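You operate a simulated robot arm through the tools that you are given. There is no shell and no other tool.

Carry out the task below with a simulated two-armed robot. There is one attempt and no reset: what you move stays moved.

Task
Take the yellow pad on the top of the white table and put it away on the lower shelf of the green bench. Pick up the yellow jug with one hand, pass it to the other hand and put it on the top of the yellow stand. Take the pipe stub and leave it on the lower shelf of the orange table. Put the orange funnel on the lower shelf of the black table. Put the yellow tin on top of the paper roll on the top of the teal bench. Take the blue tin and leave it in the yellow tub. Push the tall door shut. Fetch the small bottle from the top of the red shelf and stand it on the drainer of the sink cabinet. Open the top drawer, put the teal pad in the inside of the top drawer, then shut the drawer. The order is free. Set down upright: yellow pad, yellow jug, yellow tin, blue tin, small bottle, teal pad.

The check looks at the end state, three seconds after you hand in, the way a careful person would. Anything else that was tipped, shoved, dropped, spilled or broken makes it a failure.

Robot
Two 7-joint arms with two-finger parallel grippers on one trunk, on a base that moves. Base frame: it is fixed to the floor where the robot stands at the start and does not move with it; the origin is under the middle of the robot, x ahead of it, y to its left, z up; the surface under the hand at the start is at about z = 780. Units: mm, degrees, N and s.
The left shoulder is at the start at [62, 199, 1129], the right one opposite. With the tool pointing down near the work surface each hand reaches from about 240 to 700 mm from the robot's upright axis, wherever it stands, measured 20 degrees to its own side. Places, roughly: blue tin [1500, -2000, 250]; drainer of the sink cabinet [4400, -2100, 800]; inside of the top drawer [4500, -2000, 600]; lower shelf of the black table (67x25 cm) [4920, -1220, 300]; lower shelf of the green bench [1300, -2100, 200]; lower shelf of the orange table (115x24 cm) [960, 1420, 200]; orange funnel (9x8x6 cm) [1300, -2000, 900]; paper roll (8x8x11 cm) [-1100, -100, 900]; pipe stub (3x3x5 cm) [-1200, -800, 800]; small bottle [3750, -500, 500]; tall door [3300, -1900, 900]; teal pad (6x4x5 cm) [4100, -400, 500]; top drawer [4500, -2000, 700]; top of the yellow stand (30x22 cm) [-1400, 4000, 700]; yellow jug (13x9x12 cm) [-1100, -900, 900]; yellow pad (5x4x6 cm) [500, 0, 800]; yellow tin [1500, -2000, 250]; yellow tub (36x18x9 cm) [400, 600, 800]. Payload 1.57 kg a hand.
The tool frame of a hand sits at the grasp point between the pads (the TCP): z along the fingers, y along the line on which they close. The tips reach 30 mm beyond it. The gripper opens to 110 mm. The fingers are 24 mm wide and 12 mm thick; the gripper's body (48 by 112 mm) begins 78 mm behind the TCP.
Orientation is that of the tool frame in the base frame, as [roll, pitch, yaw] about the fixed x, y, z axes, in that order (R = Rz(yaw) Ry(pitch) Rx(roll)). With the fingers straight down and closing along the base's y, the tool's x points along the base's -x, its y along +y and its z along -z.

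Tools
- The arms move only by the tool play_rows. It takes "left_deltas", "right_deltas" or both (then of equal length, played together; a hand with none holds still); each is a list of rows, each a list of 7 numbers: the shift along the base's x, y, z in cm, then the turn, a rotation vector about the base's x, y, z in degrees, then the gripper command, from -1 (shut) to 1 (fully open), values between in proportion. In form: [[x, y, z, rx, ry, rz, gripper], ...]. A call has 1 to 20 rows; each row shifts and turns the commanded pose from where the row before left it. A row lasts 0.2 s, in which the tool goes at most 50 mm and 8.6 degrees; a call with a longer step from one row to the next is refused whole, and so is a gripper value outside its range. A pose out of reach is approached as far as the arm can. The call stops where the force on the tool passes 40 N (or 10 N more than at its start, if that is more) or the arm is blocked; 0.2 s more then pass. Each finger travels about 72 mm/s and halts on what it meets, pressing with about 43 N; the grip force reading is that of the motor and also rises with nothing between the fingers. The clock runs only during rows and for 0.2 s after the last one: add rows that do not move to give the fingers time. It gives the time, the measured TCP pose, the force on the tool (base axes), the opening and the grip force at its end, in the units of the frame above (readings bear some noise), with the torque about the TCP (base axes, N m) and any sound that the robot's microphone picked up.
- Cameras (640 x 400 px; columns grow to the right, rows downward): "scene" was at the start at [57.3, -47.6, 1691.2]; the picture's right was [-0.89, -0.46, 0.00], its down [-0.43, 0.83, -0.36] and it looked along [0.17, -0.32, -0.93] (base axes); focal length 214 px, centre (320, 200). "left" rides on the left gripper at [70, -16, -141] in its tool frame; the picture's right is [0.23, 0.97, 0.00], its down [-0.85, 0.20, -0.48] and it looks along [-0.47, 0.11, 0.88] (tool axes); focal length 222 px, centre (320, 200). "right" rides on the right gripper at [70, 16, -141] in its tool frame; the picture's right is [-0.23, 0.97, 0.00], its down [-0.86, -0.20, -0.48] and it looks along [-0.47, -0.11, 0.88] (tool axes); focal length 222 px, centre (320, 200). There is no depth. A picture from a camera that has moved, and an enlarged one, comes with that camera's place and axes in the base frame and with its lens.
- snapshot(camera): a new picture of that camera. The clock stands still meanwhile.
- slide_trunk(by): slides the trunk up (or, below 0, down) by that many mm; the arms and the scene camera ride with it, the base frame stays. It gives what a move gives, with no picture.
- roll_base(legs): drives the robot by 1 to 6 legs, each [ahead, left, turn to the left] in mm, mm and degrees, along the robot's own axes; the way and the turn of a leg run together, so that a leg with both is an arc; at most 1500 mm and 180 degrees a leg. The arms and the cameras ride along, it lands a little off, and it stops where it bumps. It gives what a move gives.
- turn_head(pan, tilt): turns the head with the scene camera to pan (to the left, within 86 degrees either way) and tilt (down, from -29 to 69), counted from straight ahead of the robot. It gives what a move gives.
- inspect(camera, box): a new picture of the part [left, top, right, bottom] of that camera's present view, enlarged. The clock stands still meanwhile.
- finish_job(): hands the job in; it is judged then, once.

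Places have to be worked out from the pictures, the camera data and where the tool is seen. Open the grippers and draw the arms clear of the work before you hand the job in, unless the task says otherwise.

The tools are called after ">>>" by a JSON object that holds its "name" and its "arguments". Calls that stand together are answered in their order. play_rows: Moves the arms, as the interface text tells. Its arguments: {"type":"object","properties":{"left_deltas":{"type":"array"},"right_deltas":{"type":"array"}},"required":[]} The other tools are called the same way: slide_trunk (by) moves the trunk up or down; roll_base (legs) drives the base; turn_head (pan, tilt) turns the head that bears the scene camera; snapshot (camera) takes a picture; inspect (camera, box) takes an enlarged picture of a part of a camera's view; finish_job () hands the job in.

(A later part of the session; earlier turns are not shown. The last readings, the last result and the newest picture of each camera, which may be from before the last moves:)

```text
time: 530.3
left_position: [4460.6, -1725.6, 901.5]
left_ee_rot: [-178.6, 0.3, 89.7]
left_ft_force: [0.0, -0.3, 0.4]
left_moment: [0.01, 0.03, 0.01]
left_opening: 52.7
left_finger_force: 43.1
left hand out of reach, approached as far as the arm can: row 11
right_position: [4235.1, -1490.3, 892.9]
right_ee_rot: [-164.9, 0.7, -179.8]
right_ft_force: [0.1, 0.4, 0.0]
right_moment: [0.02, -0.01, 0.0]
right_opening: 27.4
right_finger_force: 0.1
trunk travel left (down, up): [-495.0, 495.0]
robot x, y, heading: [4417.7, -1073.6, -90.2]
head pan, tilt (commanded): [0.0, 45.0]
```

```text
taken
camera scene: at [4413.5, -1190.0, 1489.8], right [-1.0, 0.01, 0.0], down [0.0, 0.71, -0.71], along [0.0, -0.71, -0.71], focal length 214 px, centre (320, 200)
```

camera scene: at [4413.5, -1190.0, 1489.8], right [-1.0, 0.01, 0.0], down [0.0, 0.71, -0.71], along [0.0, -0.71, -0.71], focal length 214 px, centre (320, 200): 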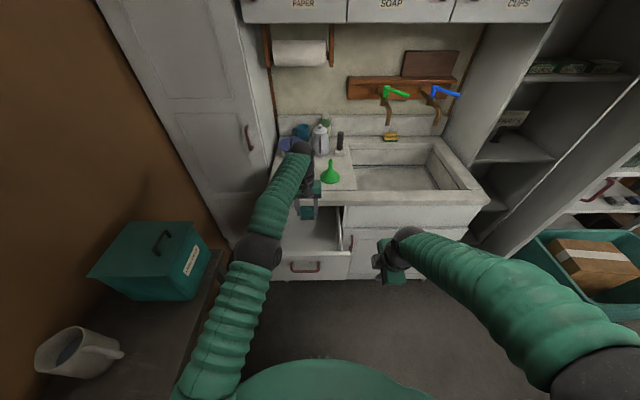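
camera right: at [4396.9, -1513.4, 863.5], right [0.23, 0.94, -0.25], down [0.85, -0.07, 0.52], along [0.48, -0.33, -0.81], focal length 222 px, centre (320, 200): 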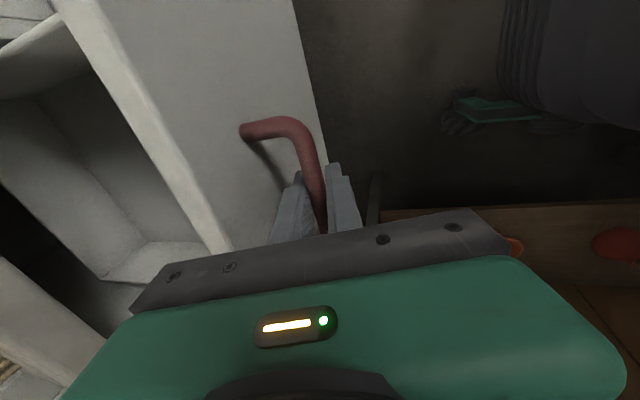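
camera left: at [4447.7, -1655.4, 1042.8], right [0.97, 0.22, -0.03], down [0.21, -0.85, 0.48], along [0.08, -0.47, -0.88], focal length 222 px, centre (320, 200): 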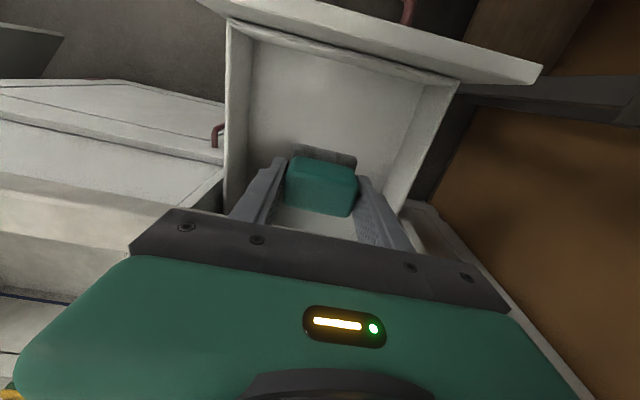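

The pad hangs over the middle of the drawer floor. I lower it into the drawer in stages.

>>> {"name": "play_rows", "arguments": {"left_deltas": [[0, 0, -3.5, 0, 0, 0, -1], [0, 0, -3.5, 0, 0, 0, -1], [0, 0, -3.5, 0, 0, 0, -1], [0, 0, -3.5, 0, 0, 0, -1], [0, 0, 0, 0, 0, 0, -1]]}}

>>> {"name": "snapshot", "arguments": {"camera": "left"}}

>>> {"name": "snapshot", "arguments": {"camera": "scene"}}

```text
time: 531.5
left_position: [4458.9, -1723.4, 760.2]
left_ee_rot: [-178.7, 0.3, 89.6]
left_ft_force: [0.1, 0.1, -0.5]
left_moment: [0.01, 0.03, 0.01]
left_opening: 52.9
left_finger_force: 43.3
right_position: [4233.3, -1490.4, 892.2]
right_ee_rot: [-165.0, 0.7, -179.9]
right_ft_force: [-1.2, -0.1, -0.8]
right_moment: [-0.02, 0.01, 0.01]
right_opening: 27.5
right_finger_force: 0.1
trunk travel left (down, up): [-495.0, 495.0]
robot x, y, heading: [4416.9, -1076.8, -90.4]
head pan, tilt (commanded): [0.0, 45.0]
```

```text
taken
camera left: at [4447.5, -1651.4, 901.5], right [0.97, 0.22, -0.03], down [0.21, -0.85, 0.48], along [0.08, -0.47, -0.88], focal length 222 px, centre (320, 200)
```

left: 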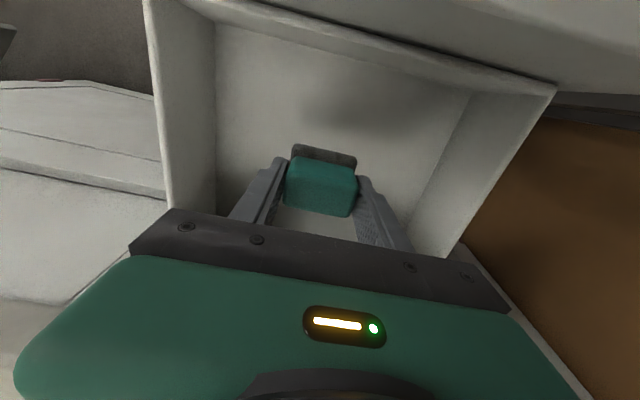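

```text
taken
camera scene: at [4413.1, -1189.9, 1489.8], right [-1.0, 0.01, 0.0], down [0.0, 0.71, -0.71], along [0.0, -0.71, -0.71], focal length 214 px, centre (320, 200)
```

scene: 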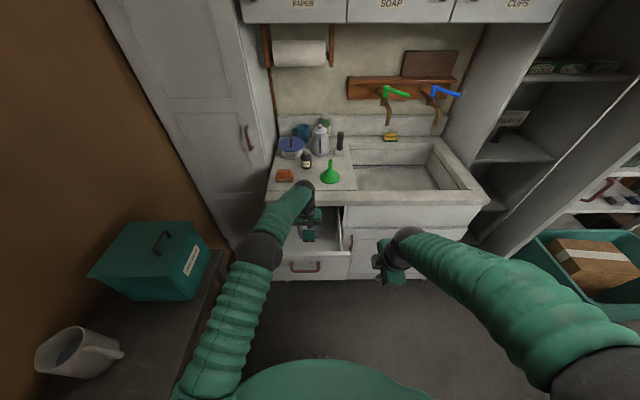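

Clear on all sides. I continue down.

>>> {"name": "play_rows", "arguments": {"left_deltas": [[0, 0, -2.5, 0, 0, 0, -1], [0, 0, -2.5, 0, 0, 0, -1], [0, 0, -2, 0, 0, 0, -1], [0, 0, 0, 0, 0, 0, -1]]}}

>>> {"name": "snapshot", "arguments": {"camera": "left"}}

```text
time: 532.5
left_position: [4460.6, -1724.7, 692.3]
left_ee_rot: [-178.7, 0.2, 89.6]
left_ft_force: [-0.9, 0.2, 0.5]
left_moment: [-0.01, -0.01, 0.01]
left_opening: 52.8
left_finger_force: 43.6
right_position: [4233.1, -1489.8, 891.6]
right_ee_rot: [-164.8, 0.7, -179.9]
right_ft_force: [-0.1, -0.3, -0.5]
right_moment: [0.0, -0.01, 0.03]
right_opening: 27.4
right_finger_force: 0.1
trunk travel left (down, up): [-495.0, 495.0]
robot x, y, heading: [4416.9, -1076.0, -90.2]
head pan, tilt (commanded): [0.0, 45.0]
```

```text
taken
camera left: at [4448.8, -1653.5, 832.7], right [0.97, 0.22, -0.03], down [0.21, -0.85, 0.48], along [0.08, -0.47, -0.88], focal length 222 px, centre (320, 200)
```

left: 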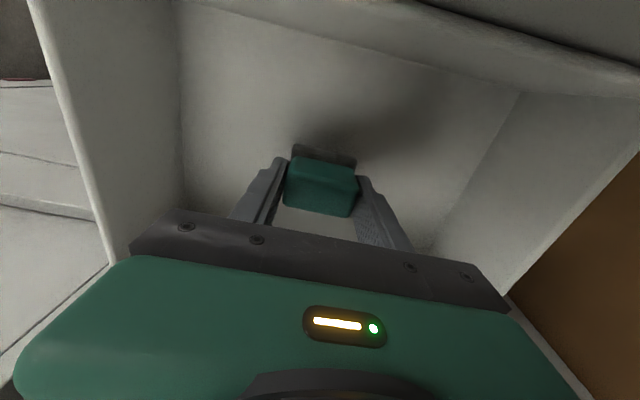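

The pad is nearing the floor; I continue with small steps, watching the force.

>>> {"name": "play_rows", "arguments": {"left_deltas": [[0, 0, -0.8, 0, 0, 0, -1], [0, 0, -0.6, 0, 0, 0, -1], [0, 0, 0, 0, 0, 0, -1]]}}

>>> {"name": "play_rows", "arguments": {"left_deltas": [[0, 0, -0.6, 0, 0, 0, -1], [0, 0, -0.4, 0, 0, 0, -1], [0, 0, 0, 0, 0, 0, -1]]}}

>>> {"name": "play_rows", "arguments": {"left_deltas": [[0, 0, -0.4, 0, 0, 0, -1], [0, 0, -0.4, 0, 0, 0, -1], [0, 0, 0, 0, 0, 0, -1]]}}

```text
time: 533.3
left_position: [4460.9, -1724.7, 678.7]
left_ee_rot: [-178.6, 0.3, 89.6]
left_ft_force: [0.2, 0.1, -0.3]
left_moment: [-0.01, -0.01, -0.02]
left_opening: 52.7
left_finger_force: 42.6
right_position: [4233.9, -1489.7, 891.6]
right_ee_rot: [-165.0, 0.7, -179.9]
right_ft_force: [0.3, 0.2, -0.9]
right_moment: [-0.03, 0.01, -0.03]
right_opening: 27.5
right_finger_force: 0.1
trunk travel left (down, up): [-495.0, 495.0]
robot x, y, heading: [4417.9, -1075.0, -90.2]
head pan, tilt (commanded): [0.0, 45.0]
```

```text
time: 534.1
left_position: [4459.3, -1724.5, 667.7]
left_ee_rot: [-178.5, 0.1, 89.8]
left_ft_force: [0.1, -0.3, -0.8]
left_moment: [0.01, 0.02, -0.01]
left_opening: 52.9
left_finger_force: 42.9
right_position: [4234.1, -1490.3, 892.1]
right_ee_rot: [-165.0, 0.7, -179.8]
right_ft_force: [0.1, -0.3, 0.3]
right_moment: [0.02, -0.02, 0.04]
right_opening: 27.6
right_finger_force: 0.0
trunk travel left (down, up): [-495.0, 495.0]
robot x, y, heading: [4414.7, -1072.9, -90.1]
head pan, tilt (commanded): [0.0, 45.0]
```

```text
time: 534.9
left_position: [4460.1, -1724.8, 663.4]
left_ee_rot: [-178.6, 0.5, 89.6]
left_ft_force: [0.3, -0.1, 8.7]
left_moment: [0.09, -0.25, -0.06]
left_opening: 52.9
left_finger_force: 42.9
right_position: [4234.7, -1489.3, 893.3]
right_ee_rot: [-165.0, 0.8, -179.9]
right_ft_force: [0.7, -0.5, 0.3]
right_moment: [0.04, -0.04, -0.01]
right_opening: 27.2
right_finger_force: 0.0
trunk travel left (down, up): [-495.0, 495.0]
robot x, y, heading: [4417.9, -1077.7, -90.1]
head pan, tilt (commanded): [0.0, 45.0]
```

Contact (8.7 N): the pad rests on the drawer floor. I open the fingers and rise straight up.

>>> {"name": "play_rows", "arguments": {"left_deltas": [[0, 0, 0, 0, 0, 0, 0.1], [0, 0, 0, 0, 0, 0, 0.4], [0, 0, 0, 0, 0, 0, 0.4], [0, 0, 2, 0, 0, 0, 0.4], [0, 0, 4, 0, 0, 0, 0.4], [0, 0, 4, 0, 0, 0, 0.4], [0, 0, 4, 0, 0, 0, 0.4], [0, 0, 4, 0, 0, 0, 0.4], [0, 0, 4, 0, 0, 0, 0.4], [0, 0, 0, 0, 0, 0, 0.4]]}}

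>>> {"name": "snapshot", "arguments": {"camera": "left"}}

```text
time: 537.1
left_position: [4460.2, -1726.1, 878.5]
left_ee_rot: [-178.6, 0.1, 89.6]
left_ft_force: [0.0, 0.0, 0.1]
left_moment: [-0.01, 0.0, 0.0]
left_opening: 77.2
left_finger_force: 0.1
right_position: [4234.9, -1490.2, 891.6]
right_ee_rot: [-165.0, 0.7, -180.0]
right_ft_force: [0.2, -0.5, -0.4]
right_moment: [0.01, -0.01, 0.0]
right_opening: 27.7
right_finger_force: 0.1
trunk travel left (down, up): [-495.0, 495.0]
robot x, y, heading: [4416.6, -1076.6, -90.3]
head pan, tilt (commanded): [0.0, 45.0]
```

```text
taken
camera left: at [4448.3, -1655.5, 1020.7], right [0.97, 0.22, -0.03], down [0.21, -0.85, 0.48], along [0.08, -0.47, -0.88], focal length 222 px, centre (320, 200)
```

left: 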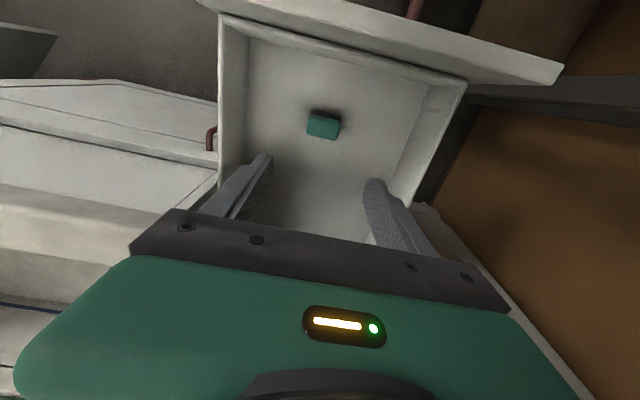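

The teal pad stands in the drawer. I draw the left hand back out over the front panel and close its fingers in front of the handle.

>>> {"name": "play_rows", "arguments": {"left_deltas": [[0, 3, 0.5, 0, 0, 0, 0.4], [0, 4, 0, 0, 0, 0, 0.4], [0, 4, 0, 0, 0, 0, 0], [0, 4, 0, 0, 0, 0, -0.5], [0, 4, 0, 0, 0, 0, -1], [0.5, 4, 0, 0, 0, 0, -1], [0.5, 1.5, 0, 0, 0, 0, -1], [0, 0, -4, 0, 0, 0, -1], [0, 0, -4, 0, 0, 0, -1], [0, 0, -4, 0, 0, 0, -1], [0, 0, -1, 0, 0, 0, -1], [0, 0, 0, 0, 0, 0, -1]]}}

>>> {"name": "snapshot", "arguments": {"camera": "left"}}

>>> {"name": "snapshot", "arguments": {"camera": "scene"}}

```text
time: 539.7
left_position: [4465.5, -1478.6, 756.3]
left_ee_rot: [-178.6, 0.3, 89.6]
left_ft_force: [0.0, 0.9, -0.2]
left_moment: [0.02, -0.02, 0.0]
left_opening: 0.0
left_finger_force: 21.1
right_position: [4234.4, -1489.1, 890.5]
right_ee_rot: [-165.1, 0.8, -179.9]
right_ft_force: [1.1, 0.0, -0.4]
right_moment: [-0.04, -0.01, 0.02]
right_opening: 28.0
right_finger_force: 0.0
trunk travel left (down, up): [-495.0, 495.0]
robot x, y, heading: [4417.0, -1075.8, -90.3]
head pan, tilt (commanded): [0.0, 45.0]
```

```text
taken
camera left: at [4455.1, -1408.0, 897.2], right [0.97, 0.22, -0.03], down [0.21, -0.85, 0.48], along [0.08, -0.47, -0.88], focal length 222 px, centre (320, 200)
```

left: 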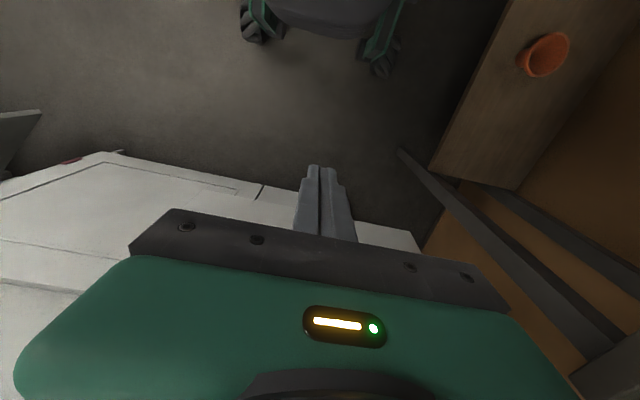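

```text
taken
camera scene: at [4413.1, -1189.3, 1489.9], right [-1.0, 0.01, 0.0], down [0.0, 0.71, -0.71], along [0.0, -0.71, -0.71], focal length 214 px, centre (320, 200)
```

scene: 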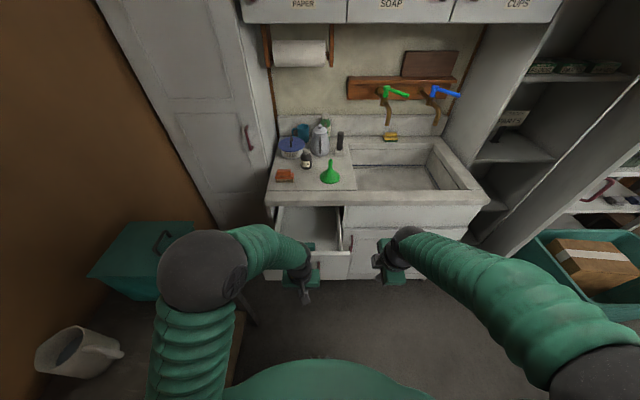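

The closed fingers are in front of the handle bar. I advance to contact, then push the drawer in with the base.

>>> {"name": "play_rows", "arguments": {"left_deltas": [[0, -2, -0.5, 0, 0, 0, -1], [0, -2, 0, 0, 0, 0, -1], [0, -2, 0, 0, 0, 0, -1], [0, -2, 0, 0, 0, 0, -1], [0, 0, 0, 0, 0, 0, -1]]}}

>>> {"name": "snapshot", "arguments": {"camera": "left"}}

```text
time: 540.9
left_position: [4468.0, -1560.4, 750.3]
left_ee_rot: [-178.6, 0.3, 89.7]
left_ft_force: [-0.4, 0.7, 0.8]
left_moment: [-0.01, 0.01, 0.0]
left_opening: 0.0
left_finger_force: 21.0
right_position: [4233.5, -1490.0, 891.0]
right_ee_rot: [-164.9, 0.7, -179.9]
right_ft_force: [0.5, 0.7, 0.3]
right_moment: [-0.02, -0.03, -0.01]
right_opening: 27.6
right_finger_force: 0.1
trunk travel left (down, up): [-495.0, 495.0]
robot x, y, heading: [4417.8, -1074.1, -90.4]
head pan, tilt (commanded): [0.0, 45.0]
```

```text
taken
camera left: at [4456.7, -1489.2, 891.5], right [0.97, 0.22, -0.03], down [0.21, -0.85, 0.48], along [0.08, -0.47, -0.88], focal length 222 px, centre (320, 200)
```

left: 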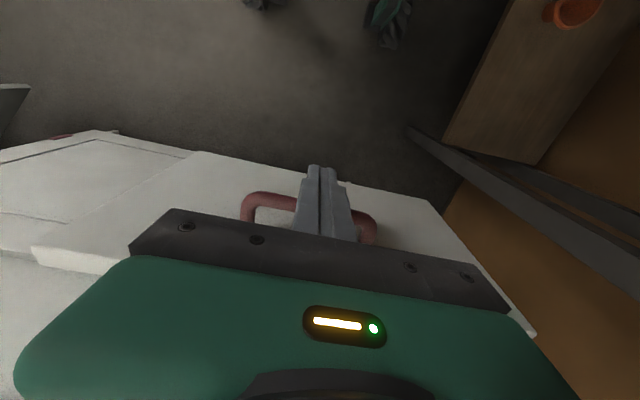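

The fingers are right at the bar's centre. I drive the base forward to push the drawer in.

>>> {"name": "roll_base", "arguments": {"legs": [[170, 0, 0]]}}

>>> {"name": "snapshot", "arguments": {"camera": "left"}}

>>> {"name": "snapshot", "arguments": {"camera": "scene"}}

```text
time: 542.4
left_position: [4465.2, -1727.3, 749.3]
left_ee_rot: [-178.6, 0.2, 89.6]
left_ft_force: [-0.4, -0.2, -0.3]
left_moment: [0.0, 0.0, -0.02]
left_opening: 0.0
left_finger_force: 21.0
right_position: [4232.6, -1656.7, 891.0]
right_ee_rot: [-165.0, 0.6, 179.9]
right_ft_force: [0.4, -0.1, 1.2]
right_moment: [0.0, 0.01, -0.01]
right_opening: 27.3
right_finger_force: 0.0
trunk travel left (down, up): [-495.0, 495.0]
robot x, y, heading: [4414.0, -1242.7, -90.3]
head pan, tilt (commanded): [0.0, 45.0]
```

```text
taken
camera left: at [4454.0, -1655.8, 891.1], right [0.98, 0.22, -0.03], down [0.2, -0.86, 0.48], along [0.08, -0.47, -0.88], focal length 222 px, centre (320, 200)
```

left: 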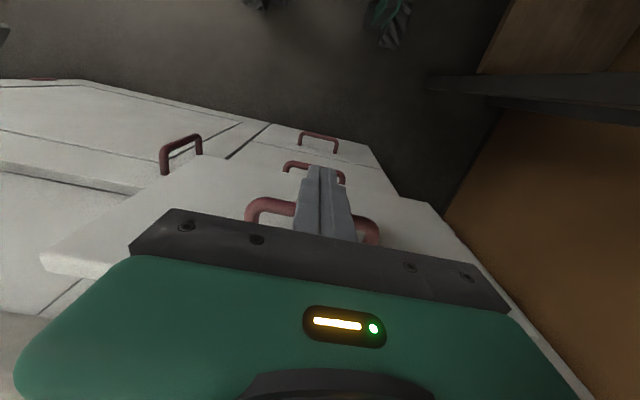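

```text
taken
camera scene: at [4411.3, -1356.0, 1489.8], right [-1.0, 0.01, 0.0], down [0.01, 0.71, -0.71], along [-0.01, -0.71, -0.71], focal length 214 px, centre (320, 200)
```

scene: 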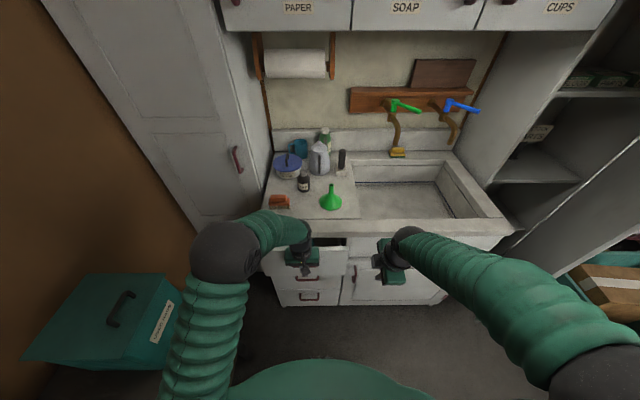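

The drawer is most of the way in. I push the last part with the arm, watching for the end stop.

>>> {"name": "play_rows", "arguments": {"left_deltas": [[0, -1.5, 0, 0, 0, 0, -1], [0, -1.5, 0, 0, 0, 0, -1], [0, -1, 0, 0, 0, 0, -1], [0, -0.7, 0, 0, 0, 0, -1], [0, 0, 0, 0, 0, 0, -1]]}}

>>> {"name": "snapshot", "arguments": {"camera": "left"}}

```text
time: 543.6
left_position: [4466.0, -1774.1, 750.3]
left_ee_rot: [-178.6, 0.2, 89.4]
left_ft_force: [0.2, 6.5, -1.4]
left_moment: [0.04, -0.04, 0.02]
left_opening: 0.1
left_finger_force: 21.8
right_position: [4232.7, -1655.1, 893.7]
right_ee_rot: [-164.9, 0.8, 179.9]
right_ft_force: [0.3, 0.7, 0.6]
right_moment: [-0.01, 0.0, -0.02]
right_opening: 27.6
right_finger_force: 0.0
trunk travel left (down, up): [-495.0, 495.0]
robot x, y, heading: [4416.5, -1242.0, -90.2]
head pan, tilt (commanded): [0.0, 45.0]
```

```text
taken
camera left: at [4454.1, -1702.7, 891.1], right [0.98, 0.22, -0.03], down [0.2, -0.86, 0.48], along [0.08, -0.47, -0.88], focal length 222 px, centre (320, 200)
```

left: 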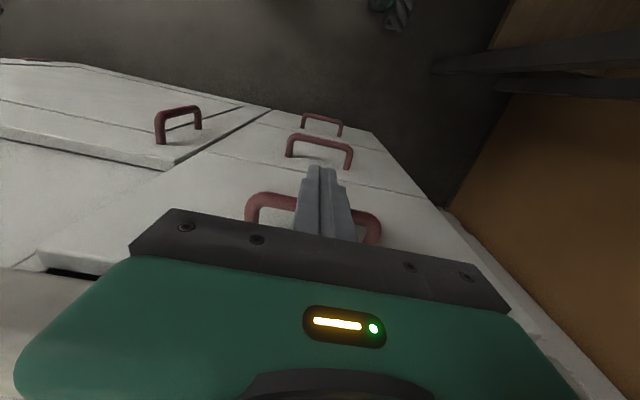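

Nearly shut (6.5 N), a slit remains. I push on gently.

>>> {"name": "play_rows", "arguments": {"left_deltas": [[0, -0.6, 0, 0, 0, 0, -1], [0, -0.6, 0, 0, 0, 0, -1], [0, 0, 0, 0, 0, 0, -1]]}}

>>> {"name": "play_rows", "arguments": {"left_deltas": [[0, -0.6, 0, 0, 0, 0, -1], [0, -0.6, 0, 0, 0, 0, -1], [0, 0, 0, 0, 0, 0, -1]]}}

>>> {"name": "snapshot", "arguments": {"camera": "left"}}

```text
time: 544.2
left_position: [4464.8, -1773.6, 748.0]
left_ee_rot: [-178.8, -1.1, 89.3]
left_ft_force: [2.0, 15.8, 8.5]
left_moment: [0.04, 0.0, 0.07]
left_opening: 0.0
left_finger_force: 21.4
right_position: [4231.6, -1654.2, 891.6]
right_ee_rot: [-164.9, 0.6, -179.9]
right_ft_force: [0.2, -1.2, 0.4]
right_moment: [0.04, 0.01, -0.03]
right_opening: 27.8
right_finger_force: 0.1
trunk travel left (down, up): [-495.0, 495.0]
robot x, y, heading: [4412.0, -1243.2, -90.5]
head pan, tilt (commanded): [0.0, 45.0]
stopped in row 3 (left hand): the force on the tool passed its limit at 45 N (the readings are from after the stop); the commanded pose is now the measured one
```

```text
time: 544.7
left_position: [4464.5, -1774.2, 744.2]
left_ee_rot: [-178.9, -2.4, 89.2]
left_ft_force: [1.1, 21.0, 10.5]
left_moment: [-0.07, -0.01, 0.07]
left_opening: 0.0
left_finger_force: 21.2
right_position: [4233.0, -1654.6, 892.1]
right_ee_rot: [-164.9, 0.8, 180.0]
right_ft_force: [-0.9, -0.7, 0.5]
right_moment: [0.02, 0.01, 0.03]
right_opening: 27.4
right_finger_force: 0.1
trunk travel left (down, up): [-495.0, 495.0]
robot x, y, heading: [4415.4, -1239.3, -90.4]
head pan, tilt (commanded): [0.0, 45.0]
stopped in row 2 (left hand): the force on the tool passed its limit at 45 N (the readings are from after the stop); the commanded pose is now the measured one
```

```text
taken
camera left: at [4452.8, -1709.4, 888.5], right [0.98, 0.21, -0.01], down [0.2, -0.88, 0.44], along [0.08, -0.43, -0.9], focal length 222 px, centre (320, 200)
```

left: 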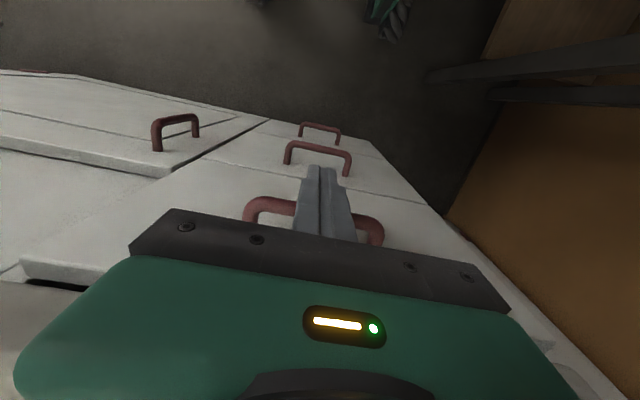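

The push met firm resistance. I retreat a little and check whether the drawer front is flush with the others.

>>> {"name": "play_rows", "arguments": {"left_deltas": [[0, 2, 0.5, 0, 2.2, 0, -1], [0, 4, 1, 0, 0, 0, -1], [0, 4, 2, 0, 0, 0, -1], [2, 4, 2, 0, 0, 0, -1]]}}

>>> {"name": "inspect", "arguments": {"camera": "scene", "box": [240, 210, 380, 320]}}

>>> {"name": "snapshot", "arguments": {"camera": "right"}}

```text
time: 545.7
left_position: [4483.2, -1635.0, 801.8]
left_ee_rot: [-176.4, -1.8, 89.1]
left_ft_force: [0.0, 1.1, 0.1]
left_moment: [-0.04, 0.04, 0.02]
left_opening: 0.0
left_finger_force: 21.4
right_position: [4233.3, -1653.7, 893.1]
right_ee_rot: [-164.8, 0.6, 180.0]
right_ft_force: [0.1, 0.7, 0.0]
right_moment: [0.0, 0.01, 0.0]
right_opening: 27.6
right_finger_force: 0.1
trunk travel left (down, up): [-495.0, 495.0]
robot x, y, heading: [4415.0, -1241.3, -90.7]
head pan, tilt (commanded): [0.0, 45.0]
```

```text
3.64 times, centred on (310, 265) of scene
camera zoom: at [4412.9, -1351.9, 1490.1], right [-1.0, 0.01, 0.0], down [0.01, 0.71, -0.71], along [-0.01, -0.71, -0.71], focal length 780 px, centre (356, -36)
```

zoom: 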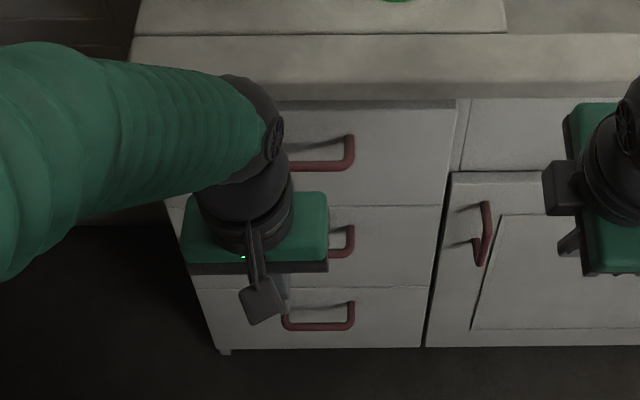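

```text
taken
camera right: at [4161.3, -1600.4, 1025.1], right [0.23, 0.94, -0.25], down [0.85, -0.07, 0.52], along [0.47, -0.34, -0.81], focal length 222 px, centre (320, 200)
```

right: 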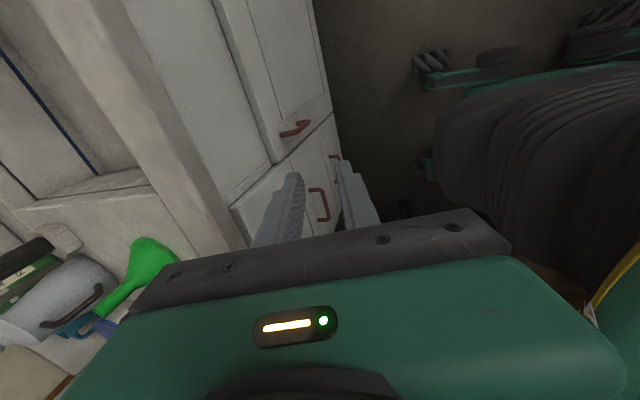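

I zoom closer on the drawer edges to judge flushness.

>>> {"name": "inspect", "arguments": {"camera": "scene", "box": [310, 225, 360, 265]}}

>>> {"name": "inspect", "arguments": {"camera": "right", "box": [180, 80, 360, 260]}}

```text
10.00 times, centred on (335, 245) of scene
camera zoom: at [4412.9, -1351.9, 1490.1], right [-1.0, 0.01, 0.0], down [0.01, 0.71, -0.71], along [-0.01, -0.71, -0.71], focal length 2145 px, centre (170, -250)
```

zoom: 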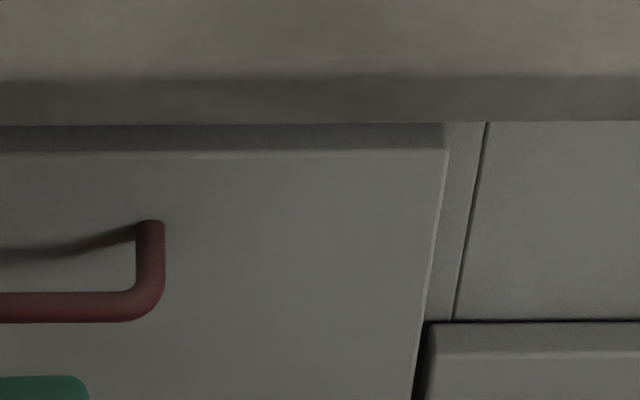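

```text
2.22 times, centred on (270, 170) of right
camera zoom: at [4161.3, -1600.4, 1025.1], right [0.23, 0.94, -0.25], down [0.85, -0.07, 0.52], along [0.47, -0.34, -0.81], focal length 494 px, centre (431, 267)
```

zoom: 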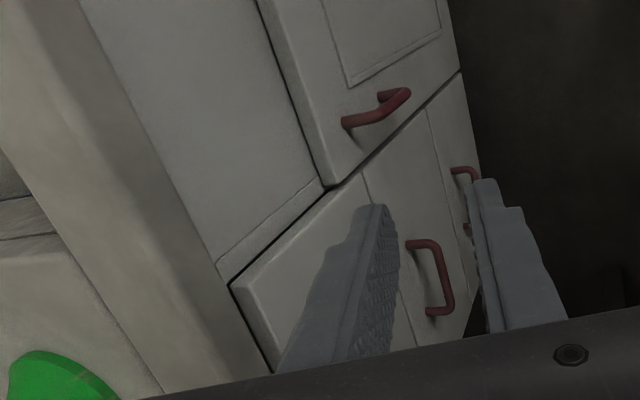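

The top drawer is flush again with its neighbours. Now I restore the right hand's orientation and move to the outer side of the tall door.

>>> {"name": "play_rows", "arguments": {"right_deltas": [[0, 2, 1, 7.5, 0, 0, -1], [0, 2, 1, 7.5, 0, 0, -1], [0, 1, 1, 0, 0, -8.2, -1], [0, 1, 1, 0, 0, -8.2, -1], [0, 1, 1, 0, 0, -8.2, -1], [0, 1, 0, 0, 0, -8.2, -1], [0, 0, 0, 0, 0, -8.2, -1], [0, 0, 0, 0, 0, -8.2, -1], [0, 0, 0, 0, 0, -8.2, -1], [0, 0, 0, 0, 0, -8.2, -1], [0, 0, 0, 0, 0, -8.2, -1], [0, 0, 0, 0, 0, -8.2, -1], [0, 0, 0, 0, 0, -8, -1]], "left_deltas": [[1, 2, 2, 0, 0, 0, -1], [1, 2, 2, -1.5, 0, 0, -1], [1, 2, 2, -1.5, 0, 0, -1], [1, 2, 2, 0, 0, 0, -1], [1, 0, 2, 0, 0, 0, -1], [1, 0, 0, 0, 0, 0, -1], [0, 0, 0, 0, 0, 0, -1], [0, 0, 0, 0, 0, 0, -1], [0, 0, 0, 0, 0, 0, -1], [0, 0, 0, 0, 0, 0, -1], [0, 0, 0, 0, 0, 0, -1], [0, 0, 0, 0, 0, 0, -1], [0, 0, 0, 0, 0, 0, -1]]}}

>>> {"name": "roll_base", "arguments": {"legs": [[-70, 0, 0], [0, -1150, 0]]}}

>>> {"name": "turn_head", "arguments": {"pan": 20, "tilt": 35}}

>>> {"name": "snapshot", "arguments": {"camera": "scene"}}

```text
time: 548.5
left_position: [4547.9, -1559.4, 898.2]
left_ee_rot: [-176.5, 1.1, 89.1]
left_ft_force: [-0.2, 0.4, 0.3]
left_moment: [-0.03, 0.01, 0.02]
left_opening: 0.0
left_finger_force: 20.8
right_position: [4231.8, -1575.4, 942.1]
right_ee_rot: [-179.8, 0.5, 89.7]
right_ft_force: [0.8, 0.1, 0.0]
right_moment: [-0.03, -0.02, -0.02]
right_opening: 0.2
right_finger_force: 21.2
trunk travel left (down, up): [-495.0, 495.0]
robot x, y, heading: [4413.8, -1240.4, -90.7]
head pan, tilt (commanded): [0.0, 45.0]
```

```text
time: 554.9
left_position: [3398.8, -1460.8, 899.4]
left_ee_rot: [-176.4, 1.1, 86.8]
left_ft_force: [0.2, 0.5, -0.1]
left_moment: [0.04, 0.01, 0.0]
left_opening: 0.0
left_finger_force: 21.2
right_position: [3082.5, -1463.4, 942.5]
right_ee_rot: [-179.7, 0.6, 87.5]
right_ft_force: [0.8, -0.4, 0.9]
right_moment: [-0.01, 0.02, -0.01]
right_opening: 0.1
right_finger_force: 20.9
trunk travel left (down, up): [-495.0, 495.0]
robot x, y, heading: [3278.0, -1135.2, -92.8]
head pan, tilt (commanded): [0.0, 45.0]
```

```text
time: 555.7
left_position: [3397.1, -1461.1, 899.0]
left_ee_rot: [-176.6, 1.1, 86.8]
left_ft_force: [0.2, 0.2, 0.1]
left_moment: [0.0, 0.01, -0.05]
left_opening: 0.1
left_finger_force: 21.5
right_position: [3081.4, -1464.6, 941.2]
right_ee_rot: [-179.9, 0.6, 87.3]
right_ft_force: [1.2, -0.1, -0.5]
right_moment: [0.02, -0.01, 0.02]
right_opening: 0.3
right_finger_force: 21.0
trunk travel left (down, up): [-495.0, 495.0]
robot x, y, heading: [3279.1, -1138.6, -92.6]
head pan, tilt (commanded): [20.0, 35.0]
```

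```text
taken
camera scene: at [3301.3, -1253.2, 1504.7], right [-0.96, -0.29, 0.0], down [-0.17, 0.55, -0.82], along [0.24, -0.78, -0.57], focal length 214 px, centre (320, 200)
```

scene: 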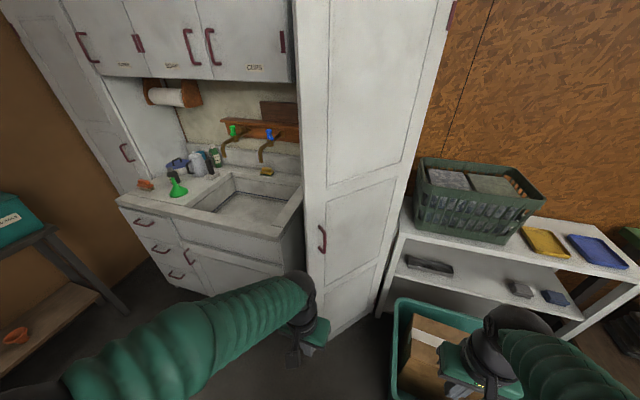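

The door face is before me. I'll push it with the left hand's closed fingers, low (below its handle), following its arc. First I shift the left hand inward and drive a little closer.

>>> {"name": "play_rows", "arguments": {"left_deltas": [[-4, 0, -3, 0, 0, 0, -1], [-4, 0, -3, 0, 0, 0, -1], [0, 0, -4, 0, 0, 0, -1], [0, 0, -4, 0, 0, 0, -1], [0, 0, -4, 0, 0, 0, -1]], "right_deltas": [[0, 2, 0, 0, 0, 0, -1], [0, 2, 0, 0, 0, 0, -1], [0, 0, 0, 0, 0, 0, -1], [0, 0, 0, 0, 0, 0, -1], [0, 0, 0, 0, 0, 0, -1]]}}

>>> {"name": "roll_base", "arguments": {"legs": [[195, 65, 2.6]]}}

>>> {"name": "turn_head", "arguments": {"pan": 15, "tilt": 50}}

>>> {"name": "snapshot", "arguments": {"camera": "scene"}}

>>> {"name": "snapshot", "arguments": {"camera": "left"}}

```text
time: 556.9
left_position: [3318.5, -1463.8, 717.2]
left_ee_rot: [-176.6, 1.1, 86.8]
left_ft_force: [-0.3, 0.3, -0.3]
left_moment: [0.0, 0.03, -0.01]
left_opening: 0.1
left_finger_force: 21.3
right_position: [3083.0, -1424.7, 941.5]
right_ee_rot: [-179.8, 0.5, 87.4]
right_ft_force: [0.3, -0.1, -0.3]
right_moment: [0.02, 0.02, 0.0]
right_opening: 0.0
right_finger_force: 21.0
trunk travel left (down, up): [-495.0, 495.0]
robot x, y, heading: [3280.0, -1140.4, -92.8]
head pan, tilt (commanded): [20.0, 35.0]
```

```text
time: 558.5
left_position: [3390.4, -1656.0, 717.9]
left_ee_rot: [-176.7, 1.1, 89.3]
left_ft_force: [-0.9, -0.7, -0.3]
left_moment: [0.04, -0.04, 0.02]
left_opening: 0.0
left_finger_force: 21.2
right_position: [3151.5, -1628.8, 941.0]
right_ee_rot: [-179.9, 0.5, 90.0]
right_ft_force: [-0.4, 0.7, -0.1]
right_moment: [0.03, -0.02, 0.0]
right_opening: 0.2
right_finger_force: 21.5
trunk travel left (down, up): [-495.0, 495.0]
robot x, y, heading: [3337.7, -1335.5, -90.4]
head pan, tilt (commanded): [20.0, 35.0]
```

```text
time: 559.3
left_position: [3390.2, -1655.7, 718.5]
left_ee_rot: [-176.6, 1.2, 89.3]
left_ft_force: [0.5, 0.5, -1.2]
left_moment: [-0.03, -0.01, -0.01]
left_opening: 0.2
left_finger_force: 21.4
right_position: [3152.9, -1628.4, 941.6]
right_ee_rot: [-179.9, 0.5, 90.0]
right_ft_force: [-0.1, -0.3, 0.7]
right_moment: [0.06, 0.02, 0.02]
right_opening: 0.0
right_finger_force: 20.9
trunk travel left (down, up): [-495.0, 495.0]
robot x, y, heading: [3337.8, -1336.2, -90.4]
head pan, tilt (commanded): [15.0, 50.0]
```

```text
taken
camera scene: at [3352.8, -1439.4, 1483.1], right [-0.97, -0.25, 0.0], down [-0.19, 0.74, -0.64], along [0.16, -0.62, -0.77], focal length 214 px, centre (320, 200)
```

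scene: 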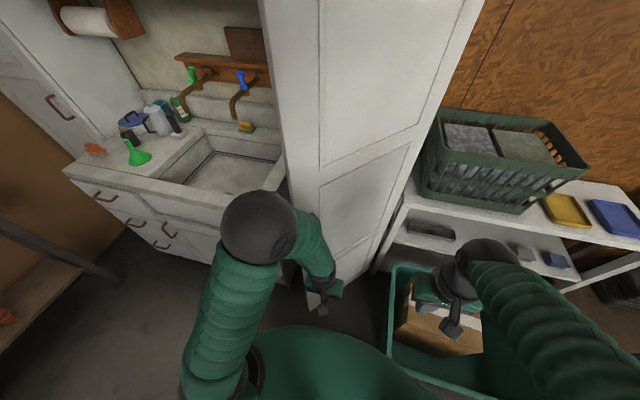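

```text
taken
camera left: at [3384.3, -1582.6, 858.4], right [0.97, 0.21, -0.06], down [0.22, -0.85, 0.48], along [0.05, -0.48, -0.87], focal length 222 px, centre (320, 200)
```

left: 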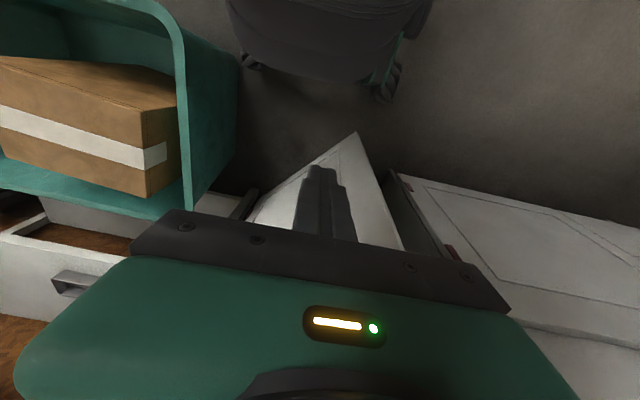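

The left hand is on the outer side of the door. I advance to contact and push along the door's arc.

>>> {"name": "play_rows", "arguments": {"left_deltas": [[0, -3.5, 0, 0, 0, 0, -1], [0, -3.5, 0, 0, 0, 0, -1], [0, -3.5, 0, 0, 0, 0, -1], [0, -1.8, 0, 0, 0, 0, -1], [0, -1.7, 0, 0, 0, 0, -1], [1.3, -1, 0, 0, 0, 0, -1], [1.3, -1, 0, 0, 0, 0, -1], [1.3, -1.1, 0, 0, 0, 0, -1], [1.3, -1.4, 0, 0, 0, 0, -1], [1.3, -1.4, 0, 0, 0, 0, -1], [1.3, -1.4, 0, 0, 0, 0, -1]]}}

>>> {"name": "snapshot", "arguments": {"camera": "scene"}}

>>> {"name": "snapshot", "arguments": {"camera": "left"}}

```text
time: 561.7
left_position: [3469.3, -1869.7, 719.1]
left_ee_rot: [-176.6, 1.0, 89.3]
left_ft_force: [0.1, 0.7, -0.4]
left_moment: [0.02, 0.01, 0.03]
left_opening: 0.1
left_finger_force: 21.2
right_position: [3154.4, -1629.7, 942.2]
right_ee_rot: [-179.8, 0.5, 90.0]
right_ft_force: [-0.5, -0.1, 0.6]
right_moment: [0.03, -0.01, 0.02]
right_opening: 0.0
right_finger_force: 21.3
trunk travel left (down, up): [-495.0, 495.0]
robot x, y, heading: [3334.8, -1332.2, -90.2]
head pan, tilt (commanded): [15.0, 50.0]
```

```text
taken
camera scene: at [3354.4, -1440.9, 1482.9], right [-0.97, -0.25, 0.0], down [-0.19, 0.74, -0.64], along [0.16, -0.62, -0.77], focal length 214 px, centre (320, 200)
```

scene: 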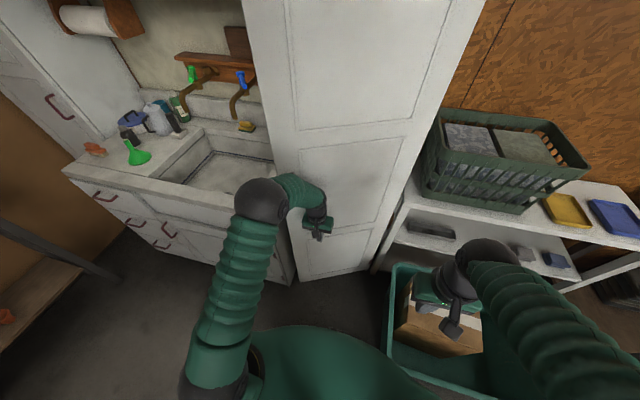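

```text
taken
camera left: at [3463.0, -1796.6, 859.1], right [0.97, 0.21, -0.06], down [0.22, -0.85, 0.48], along [0.05, -0.48, -0.87], focal length 222 px, centre (320, 200)
```

left: 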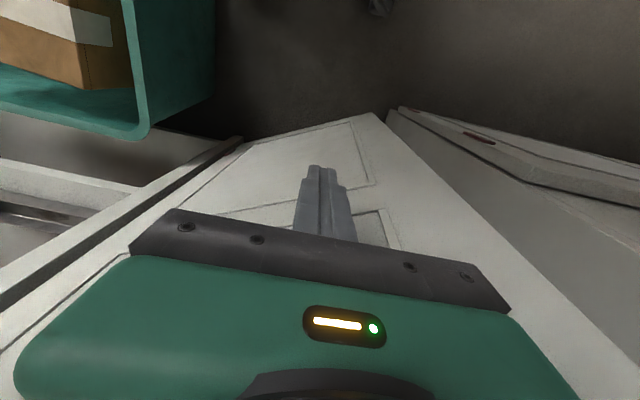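

The door follows easily. I continue the push, then step the base forward for the last part.

>>> {"name": "play_rows", "arguments": {"left_deltas": [[1.1, -1.6, 0, 0, 0, 0, -1], [1.1, -1.6, 0, 0, 0, 0, -1], [0.9, -1.7, 0, 0, 0, 0, -1], [0.8, -1.8, 0, 0, 0, 0, -1], [0, 0, 0, 0, 0, 0, -1]]}}

>>> {"name": "roll_base", "arguments": {"legs": [[60, 0, 0]]}}

>>> {"name": "snapshot", "arguments": {"camera": "left"}}

>>> {"name": "snapshot", "arguments": {"camera": "scene"}}

```text
time: 562.9
left_position: [3509.7, -1935.2, 718.6]
left_ee_rot: [-176.6, 1.1, 89.3]
left_ft_force: [-0.3, 0.5, -0.7]
left_moment: [-0.02, 0.0, 0.0]
left_opening: 0.0
left_finger_force: 21.3
right_position: [3153.7, -1627.6, 942.9]
right_ee_rot: [-179.8, 0.6, 90.0]
right_ft_force: [0.1, 0.4, -0.2]
right_moment: [-0.02, 0.0, 0.02]
right_opening: 0.0
right_finger_force: 21.2
trunk travel left (down, up): [-495.0, 495.0]
robot x, y, heading: [3332.6, -1331.7, -90.3]
head pan, tilt (commanded): [15.0, 50.0]
```

```text
time: 563.9
left_position: [3507.6, -1997.3, 716.4]
left_ee_rot: [-176.6, 1.0, 89.2]
left_ft_force: [0.2, -1.1, 0.1]
left_moment: [-0.03, 0.01, 0.04]
left_opening: 0.1
left_finger_force: 21.0
right_position: [3153.3, -1689.4, 941.3]
right_ee_rot: [-179.8, 0.5, 90.0]
right_ft_force: [0.5, -0.3, 0.1]
right_moment: [0.06, -0.01, 0.02]
right_opening: 0.0
right_finger_force: 21.3
trunk travel left (down, up): [-495.0, 495.0]
robot x, y, heading: [3335.0, -1392.5, -90.5]
head pan, tilt (commanded): [15.0, 50.0]
```

```text
taken
camera left: at [3501.6, -1923.8, 857.5], right [0.97, 0.21, -0.06], down [0.22, -0.85, 0.48], along [0.05, -0.48, -0.87], focal length 222 px, centre (320, 200)
```

left: 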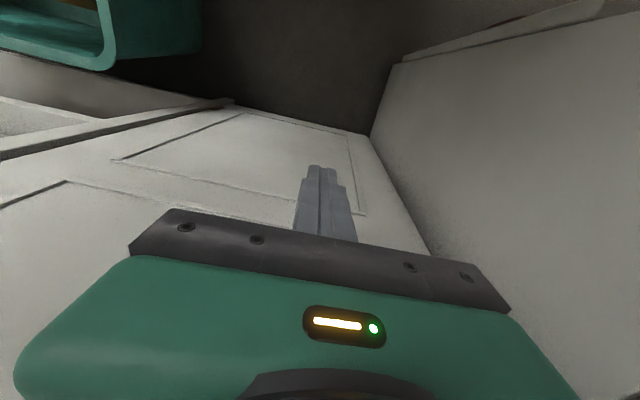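

```text
taken
camera scene: at [3353.4, -1500.5, 1483.0], right [-0.97, -0.25, 0.0], down [-0.19, 0.74, -0.64], along [0.16, -0.62, -0.77], focal length 214 px, centre (320, 200)
```

scene: 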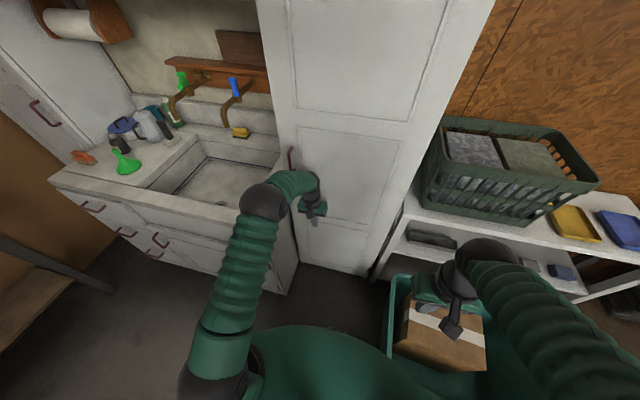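

Almost shut. I push the last bit slowly, watching the force.

>>> {"name": "play_rows", "arguments": {"left_deltas": [[0, -1, 0, 0, 0, 0, -1], [0, -1, 0, 0, 0, 0, -1], [0, -1, 0, 0, 0, 0, -1], [0, -1, 0, 0, 0, 0, -1], [0, 0, 0, 0, 0, 0, -1]]}}

>>> {"name": "snapshot", "arguments": {"camera": "left"}}

```text
time: 564.9
left_position: [3508.7, -2025.0, 717.0]
left_ee_rot: [-176.6, 0.0, 89.4]
left_ft_force: [0.6, 17.4, 7.1]
left_moment: [-2.01, 0.04, 0.46]
left_opening: 0.0
left_finger_force: 21.5
right_position: [3153.8, -1684.7, 944.2]
right_ee_rot: [-179.9, 0.7, 90.2]
right_ft_force: [-0.5, 0.1, 0.3]
right_moment: [0.01, 0.0, -0.03]
right_opening: 0.0
right_finger_force: 21.5
trunk travel left (down, up): [-495.0, 495.0]
robot x, y, heading: [3337.1, -1391.7, -90.2]
head pan, tilt (commanded): [15.0, 50.0]
stopped in row 5 (left hand): the force on the tool passed its limit at 45 N (the readings are from after the stop); the commanded pose is now the measured one
```

```text
taken
camera left: at [3501.7, -1954.1, 858.4], right [0.97, 0.22, -0.06], down [0.22, -0.86, 0.47], along [0.05, -0.47, -0.88], focal length 222 px, centre (320, 200)
```

left: 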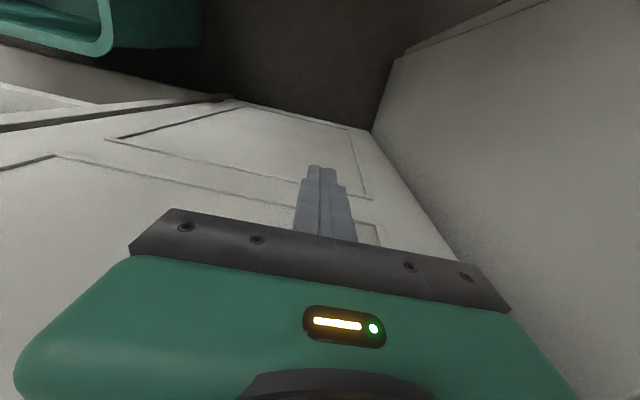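

The push ended at a firm stop. I retreat slightly and look whether the door is flush with its cabinet.

>>> {"name": "play_rows", "arguments": {"left_deltas": [[0, 2, 0, 0, 0, 0, -1], [0, 4, 0, 0, 0, 0, -1], [0, 4, 0, 0, 0, 0, -1], [0, 4, 1, 0, 0, 0, -1], [0, 4, 1, 0, 0, 0, -1], [0, 4, 1, 0, 0, 0, -1]]}}

>>> {"name": "turn_head", "arguments": {"pan": 15, "tilt": 30}}

>>> {"name": "snapshot", "arguments": {"camera": "scene"}}

>>> {"name": "inspect", "arguments": {"camera": "scene", "box": [220, 100, 440, 300]}}

```text
time: 566.3
left_position: [3506.2, -1808.1, 744.7]
left_ee_rot: [-176.6, 0.2, 89.4]
left_ft_force: [0.1, 0.0, -0.1]
left_moment: [-0.01, 0.02, 0.03]
left_opening: 0.0
left_finger_force: 21.1
right_position: [3155.0, -1685.8, 943.6]
right_ee_rot: [-179.8, 0.7, 90.0]
right_ft_force: [0.5, 0.8, -0.2]
right_moment: [-0.04, -0.04, -0.01]
right_opening: 0.2
right_finger_force: 21.2
trunk travel left (down, up): [-495.0, 495.0]
robot x, y, heading: [3332.5, -1396.7, -90.4]
head pan, tilt (commanded): [15.0, 50.0]
```

```text
time: 567.1
left_position: [3505.7, -1809.2, 743.9]
left_ee_rot: [-176.5, 0.1, 89.4]
left_ft_force: [-0.4, -0.2, 0.2]
left_moment: [-0.04, 0.02, 0.0]
left_opening: 0.0
left_finger_force: 21.2
right_position: [3154.1, -1687.3, 942.0]
right_ee_rot: [-179.8, 0.5, 90.0]
right_ft_force: [0.3, -0.3, 0.5]
right_moment: [0.0, 0.01, 0.0]
right_opening: 0.1
right_finger_force: 21.1
trunk travel left (down, up): [-495.0, 495.0]
robot x, y, heading: [3336.8, -1392.5, -90.4]
head pan, tilt (commanded): [15.0, 30.0]
```

```text
taken
camera scene: at [3357.1, -1512.8, 1512.4], right [-0.97, -0.25, 0.0], down [-0.13, 0.49, -0.86], along [0.22, -0.84, -0.5], focal length 214 px, centre (320, 200)
```

scene: 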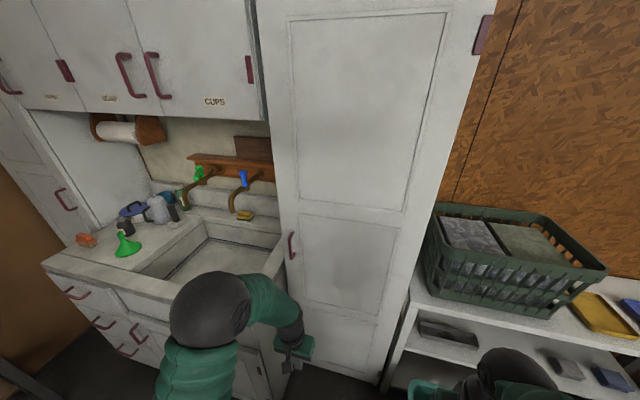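

```text
2.00 times, centred on (330, 200) of scene
camera zoom: at [3357.1, -1512.8, 1512.4], right [-0.97, -0.25, 0.0], down [-0.13, 0.49, -0.86], along [0.22, -0.84, -0.5], focal length 429 px, centre (300, 200)
```

zoom: 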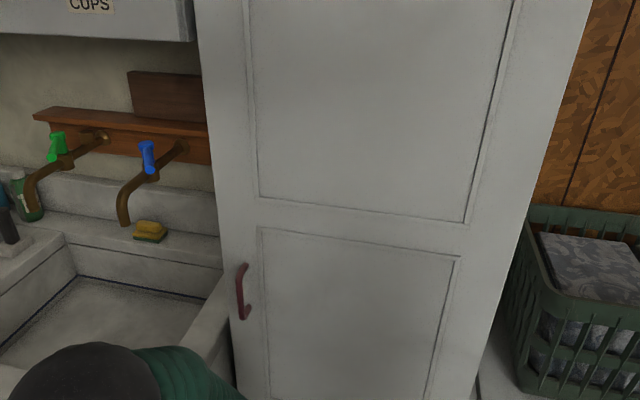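

To be sure it is fully shut I back off and view the door's free edge from the sink side.

>>> {"name": "roll_base", "arguments": {"legs": [[-220, 0, 0], [0, 500, 0]]}}

>>> {"name": "turn_head", "arguments": {"pan": -35, "tilt": 25}}

>>> {"name": "snapshot", "arguments": {"camera": "scene"}}

>>> {"name": "inspect", "arguments": {"camera": "scene", "box": [240, 60, 460, 300]}}

```text
time: 571.4
left_position: [4009.1, -1597.9, 744.5]
left_ee_rot: [-176.7, 0.0, 88.8]
left_ft_force: [-0.6, -0.2, 0.1]
left_moment: [-0.03, 0.0, 0.0]
left_opening: 0.0
left_finger_force: 21.3
right_position: [3657.9, -1473.7, 941.7]
right_ee_rot: [180.0, 0.5, 89.5]
right_ft_force: [-0.4, 0.1, 0.6]
right_moment: [-0.04, 0.01, -0.01]
right_opening: 0.0
right_finger_force: 21.2
trunk travel left (down, up): [-495.0, 495.0]
robot x, y, heading: [3845.1, -1178.8, -90.7]
head pan, tilt (commanded): [15.0, 30.0]
```

```text
time: 572.5
left_position: [4012.3, -1598.3, 743.3]
left_ee_rot: [-176.5, 0.1, 88.8]
left_ft_force: [-0.2, -0.2, 0.1]
left_moment: [-0.03, 0.01, -0.02]
left_opening: 0.2
left_finger_force: 21.4
right_position: [3660.3, -1474.5, 941.8]
right_ee_rot: [-179.8, 0.6, 89.6]
right_ft_force: [-0.4, 0.4, 0.3]
right_moment: [-0.03, 0.02, 0.01]
right_opening: 0.2
right_finger_force: 21.4
trunk travel left (down, up): [-495.0, 495.0]
robot x, y, heading: [3843.7, -1183.2, -90.8]
head pan, tilt (commanded): [-35.0, 25.0]
```

```text
taken
camera scene: at [3789.3, -1289.0, 1520.5], right [-0.81, 0.58, 0.0], down [0.25, 0.34, -0.91], along [-0.53, -0.73, -0.42], focal length 214 px, centre (320, 200)
```

scene: 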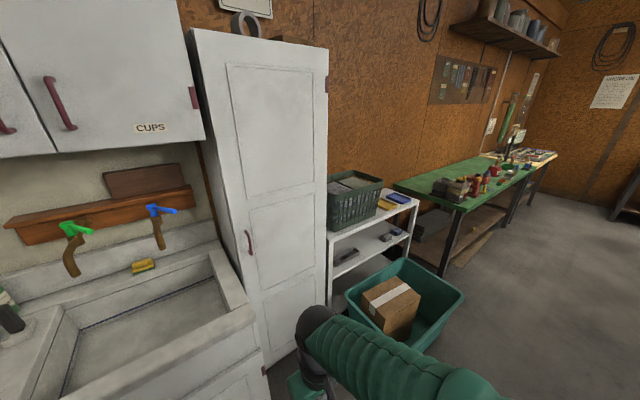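

```text
1.67 times, centred on (350, 180) of scene
camera zoom: at [3789.3, -1289.0, 1520.5], right [-0.81, 0.58, 0.0], down [0.25, 0.34, -0.91], along [-0.53, -0.73, -0.42], focal length 358 px, centre (270, 233)
```

zoom: 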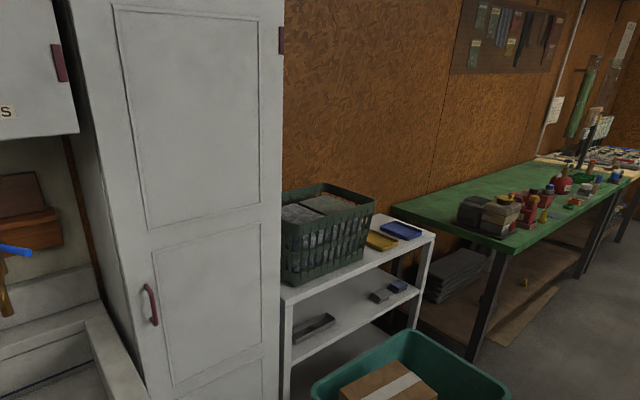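

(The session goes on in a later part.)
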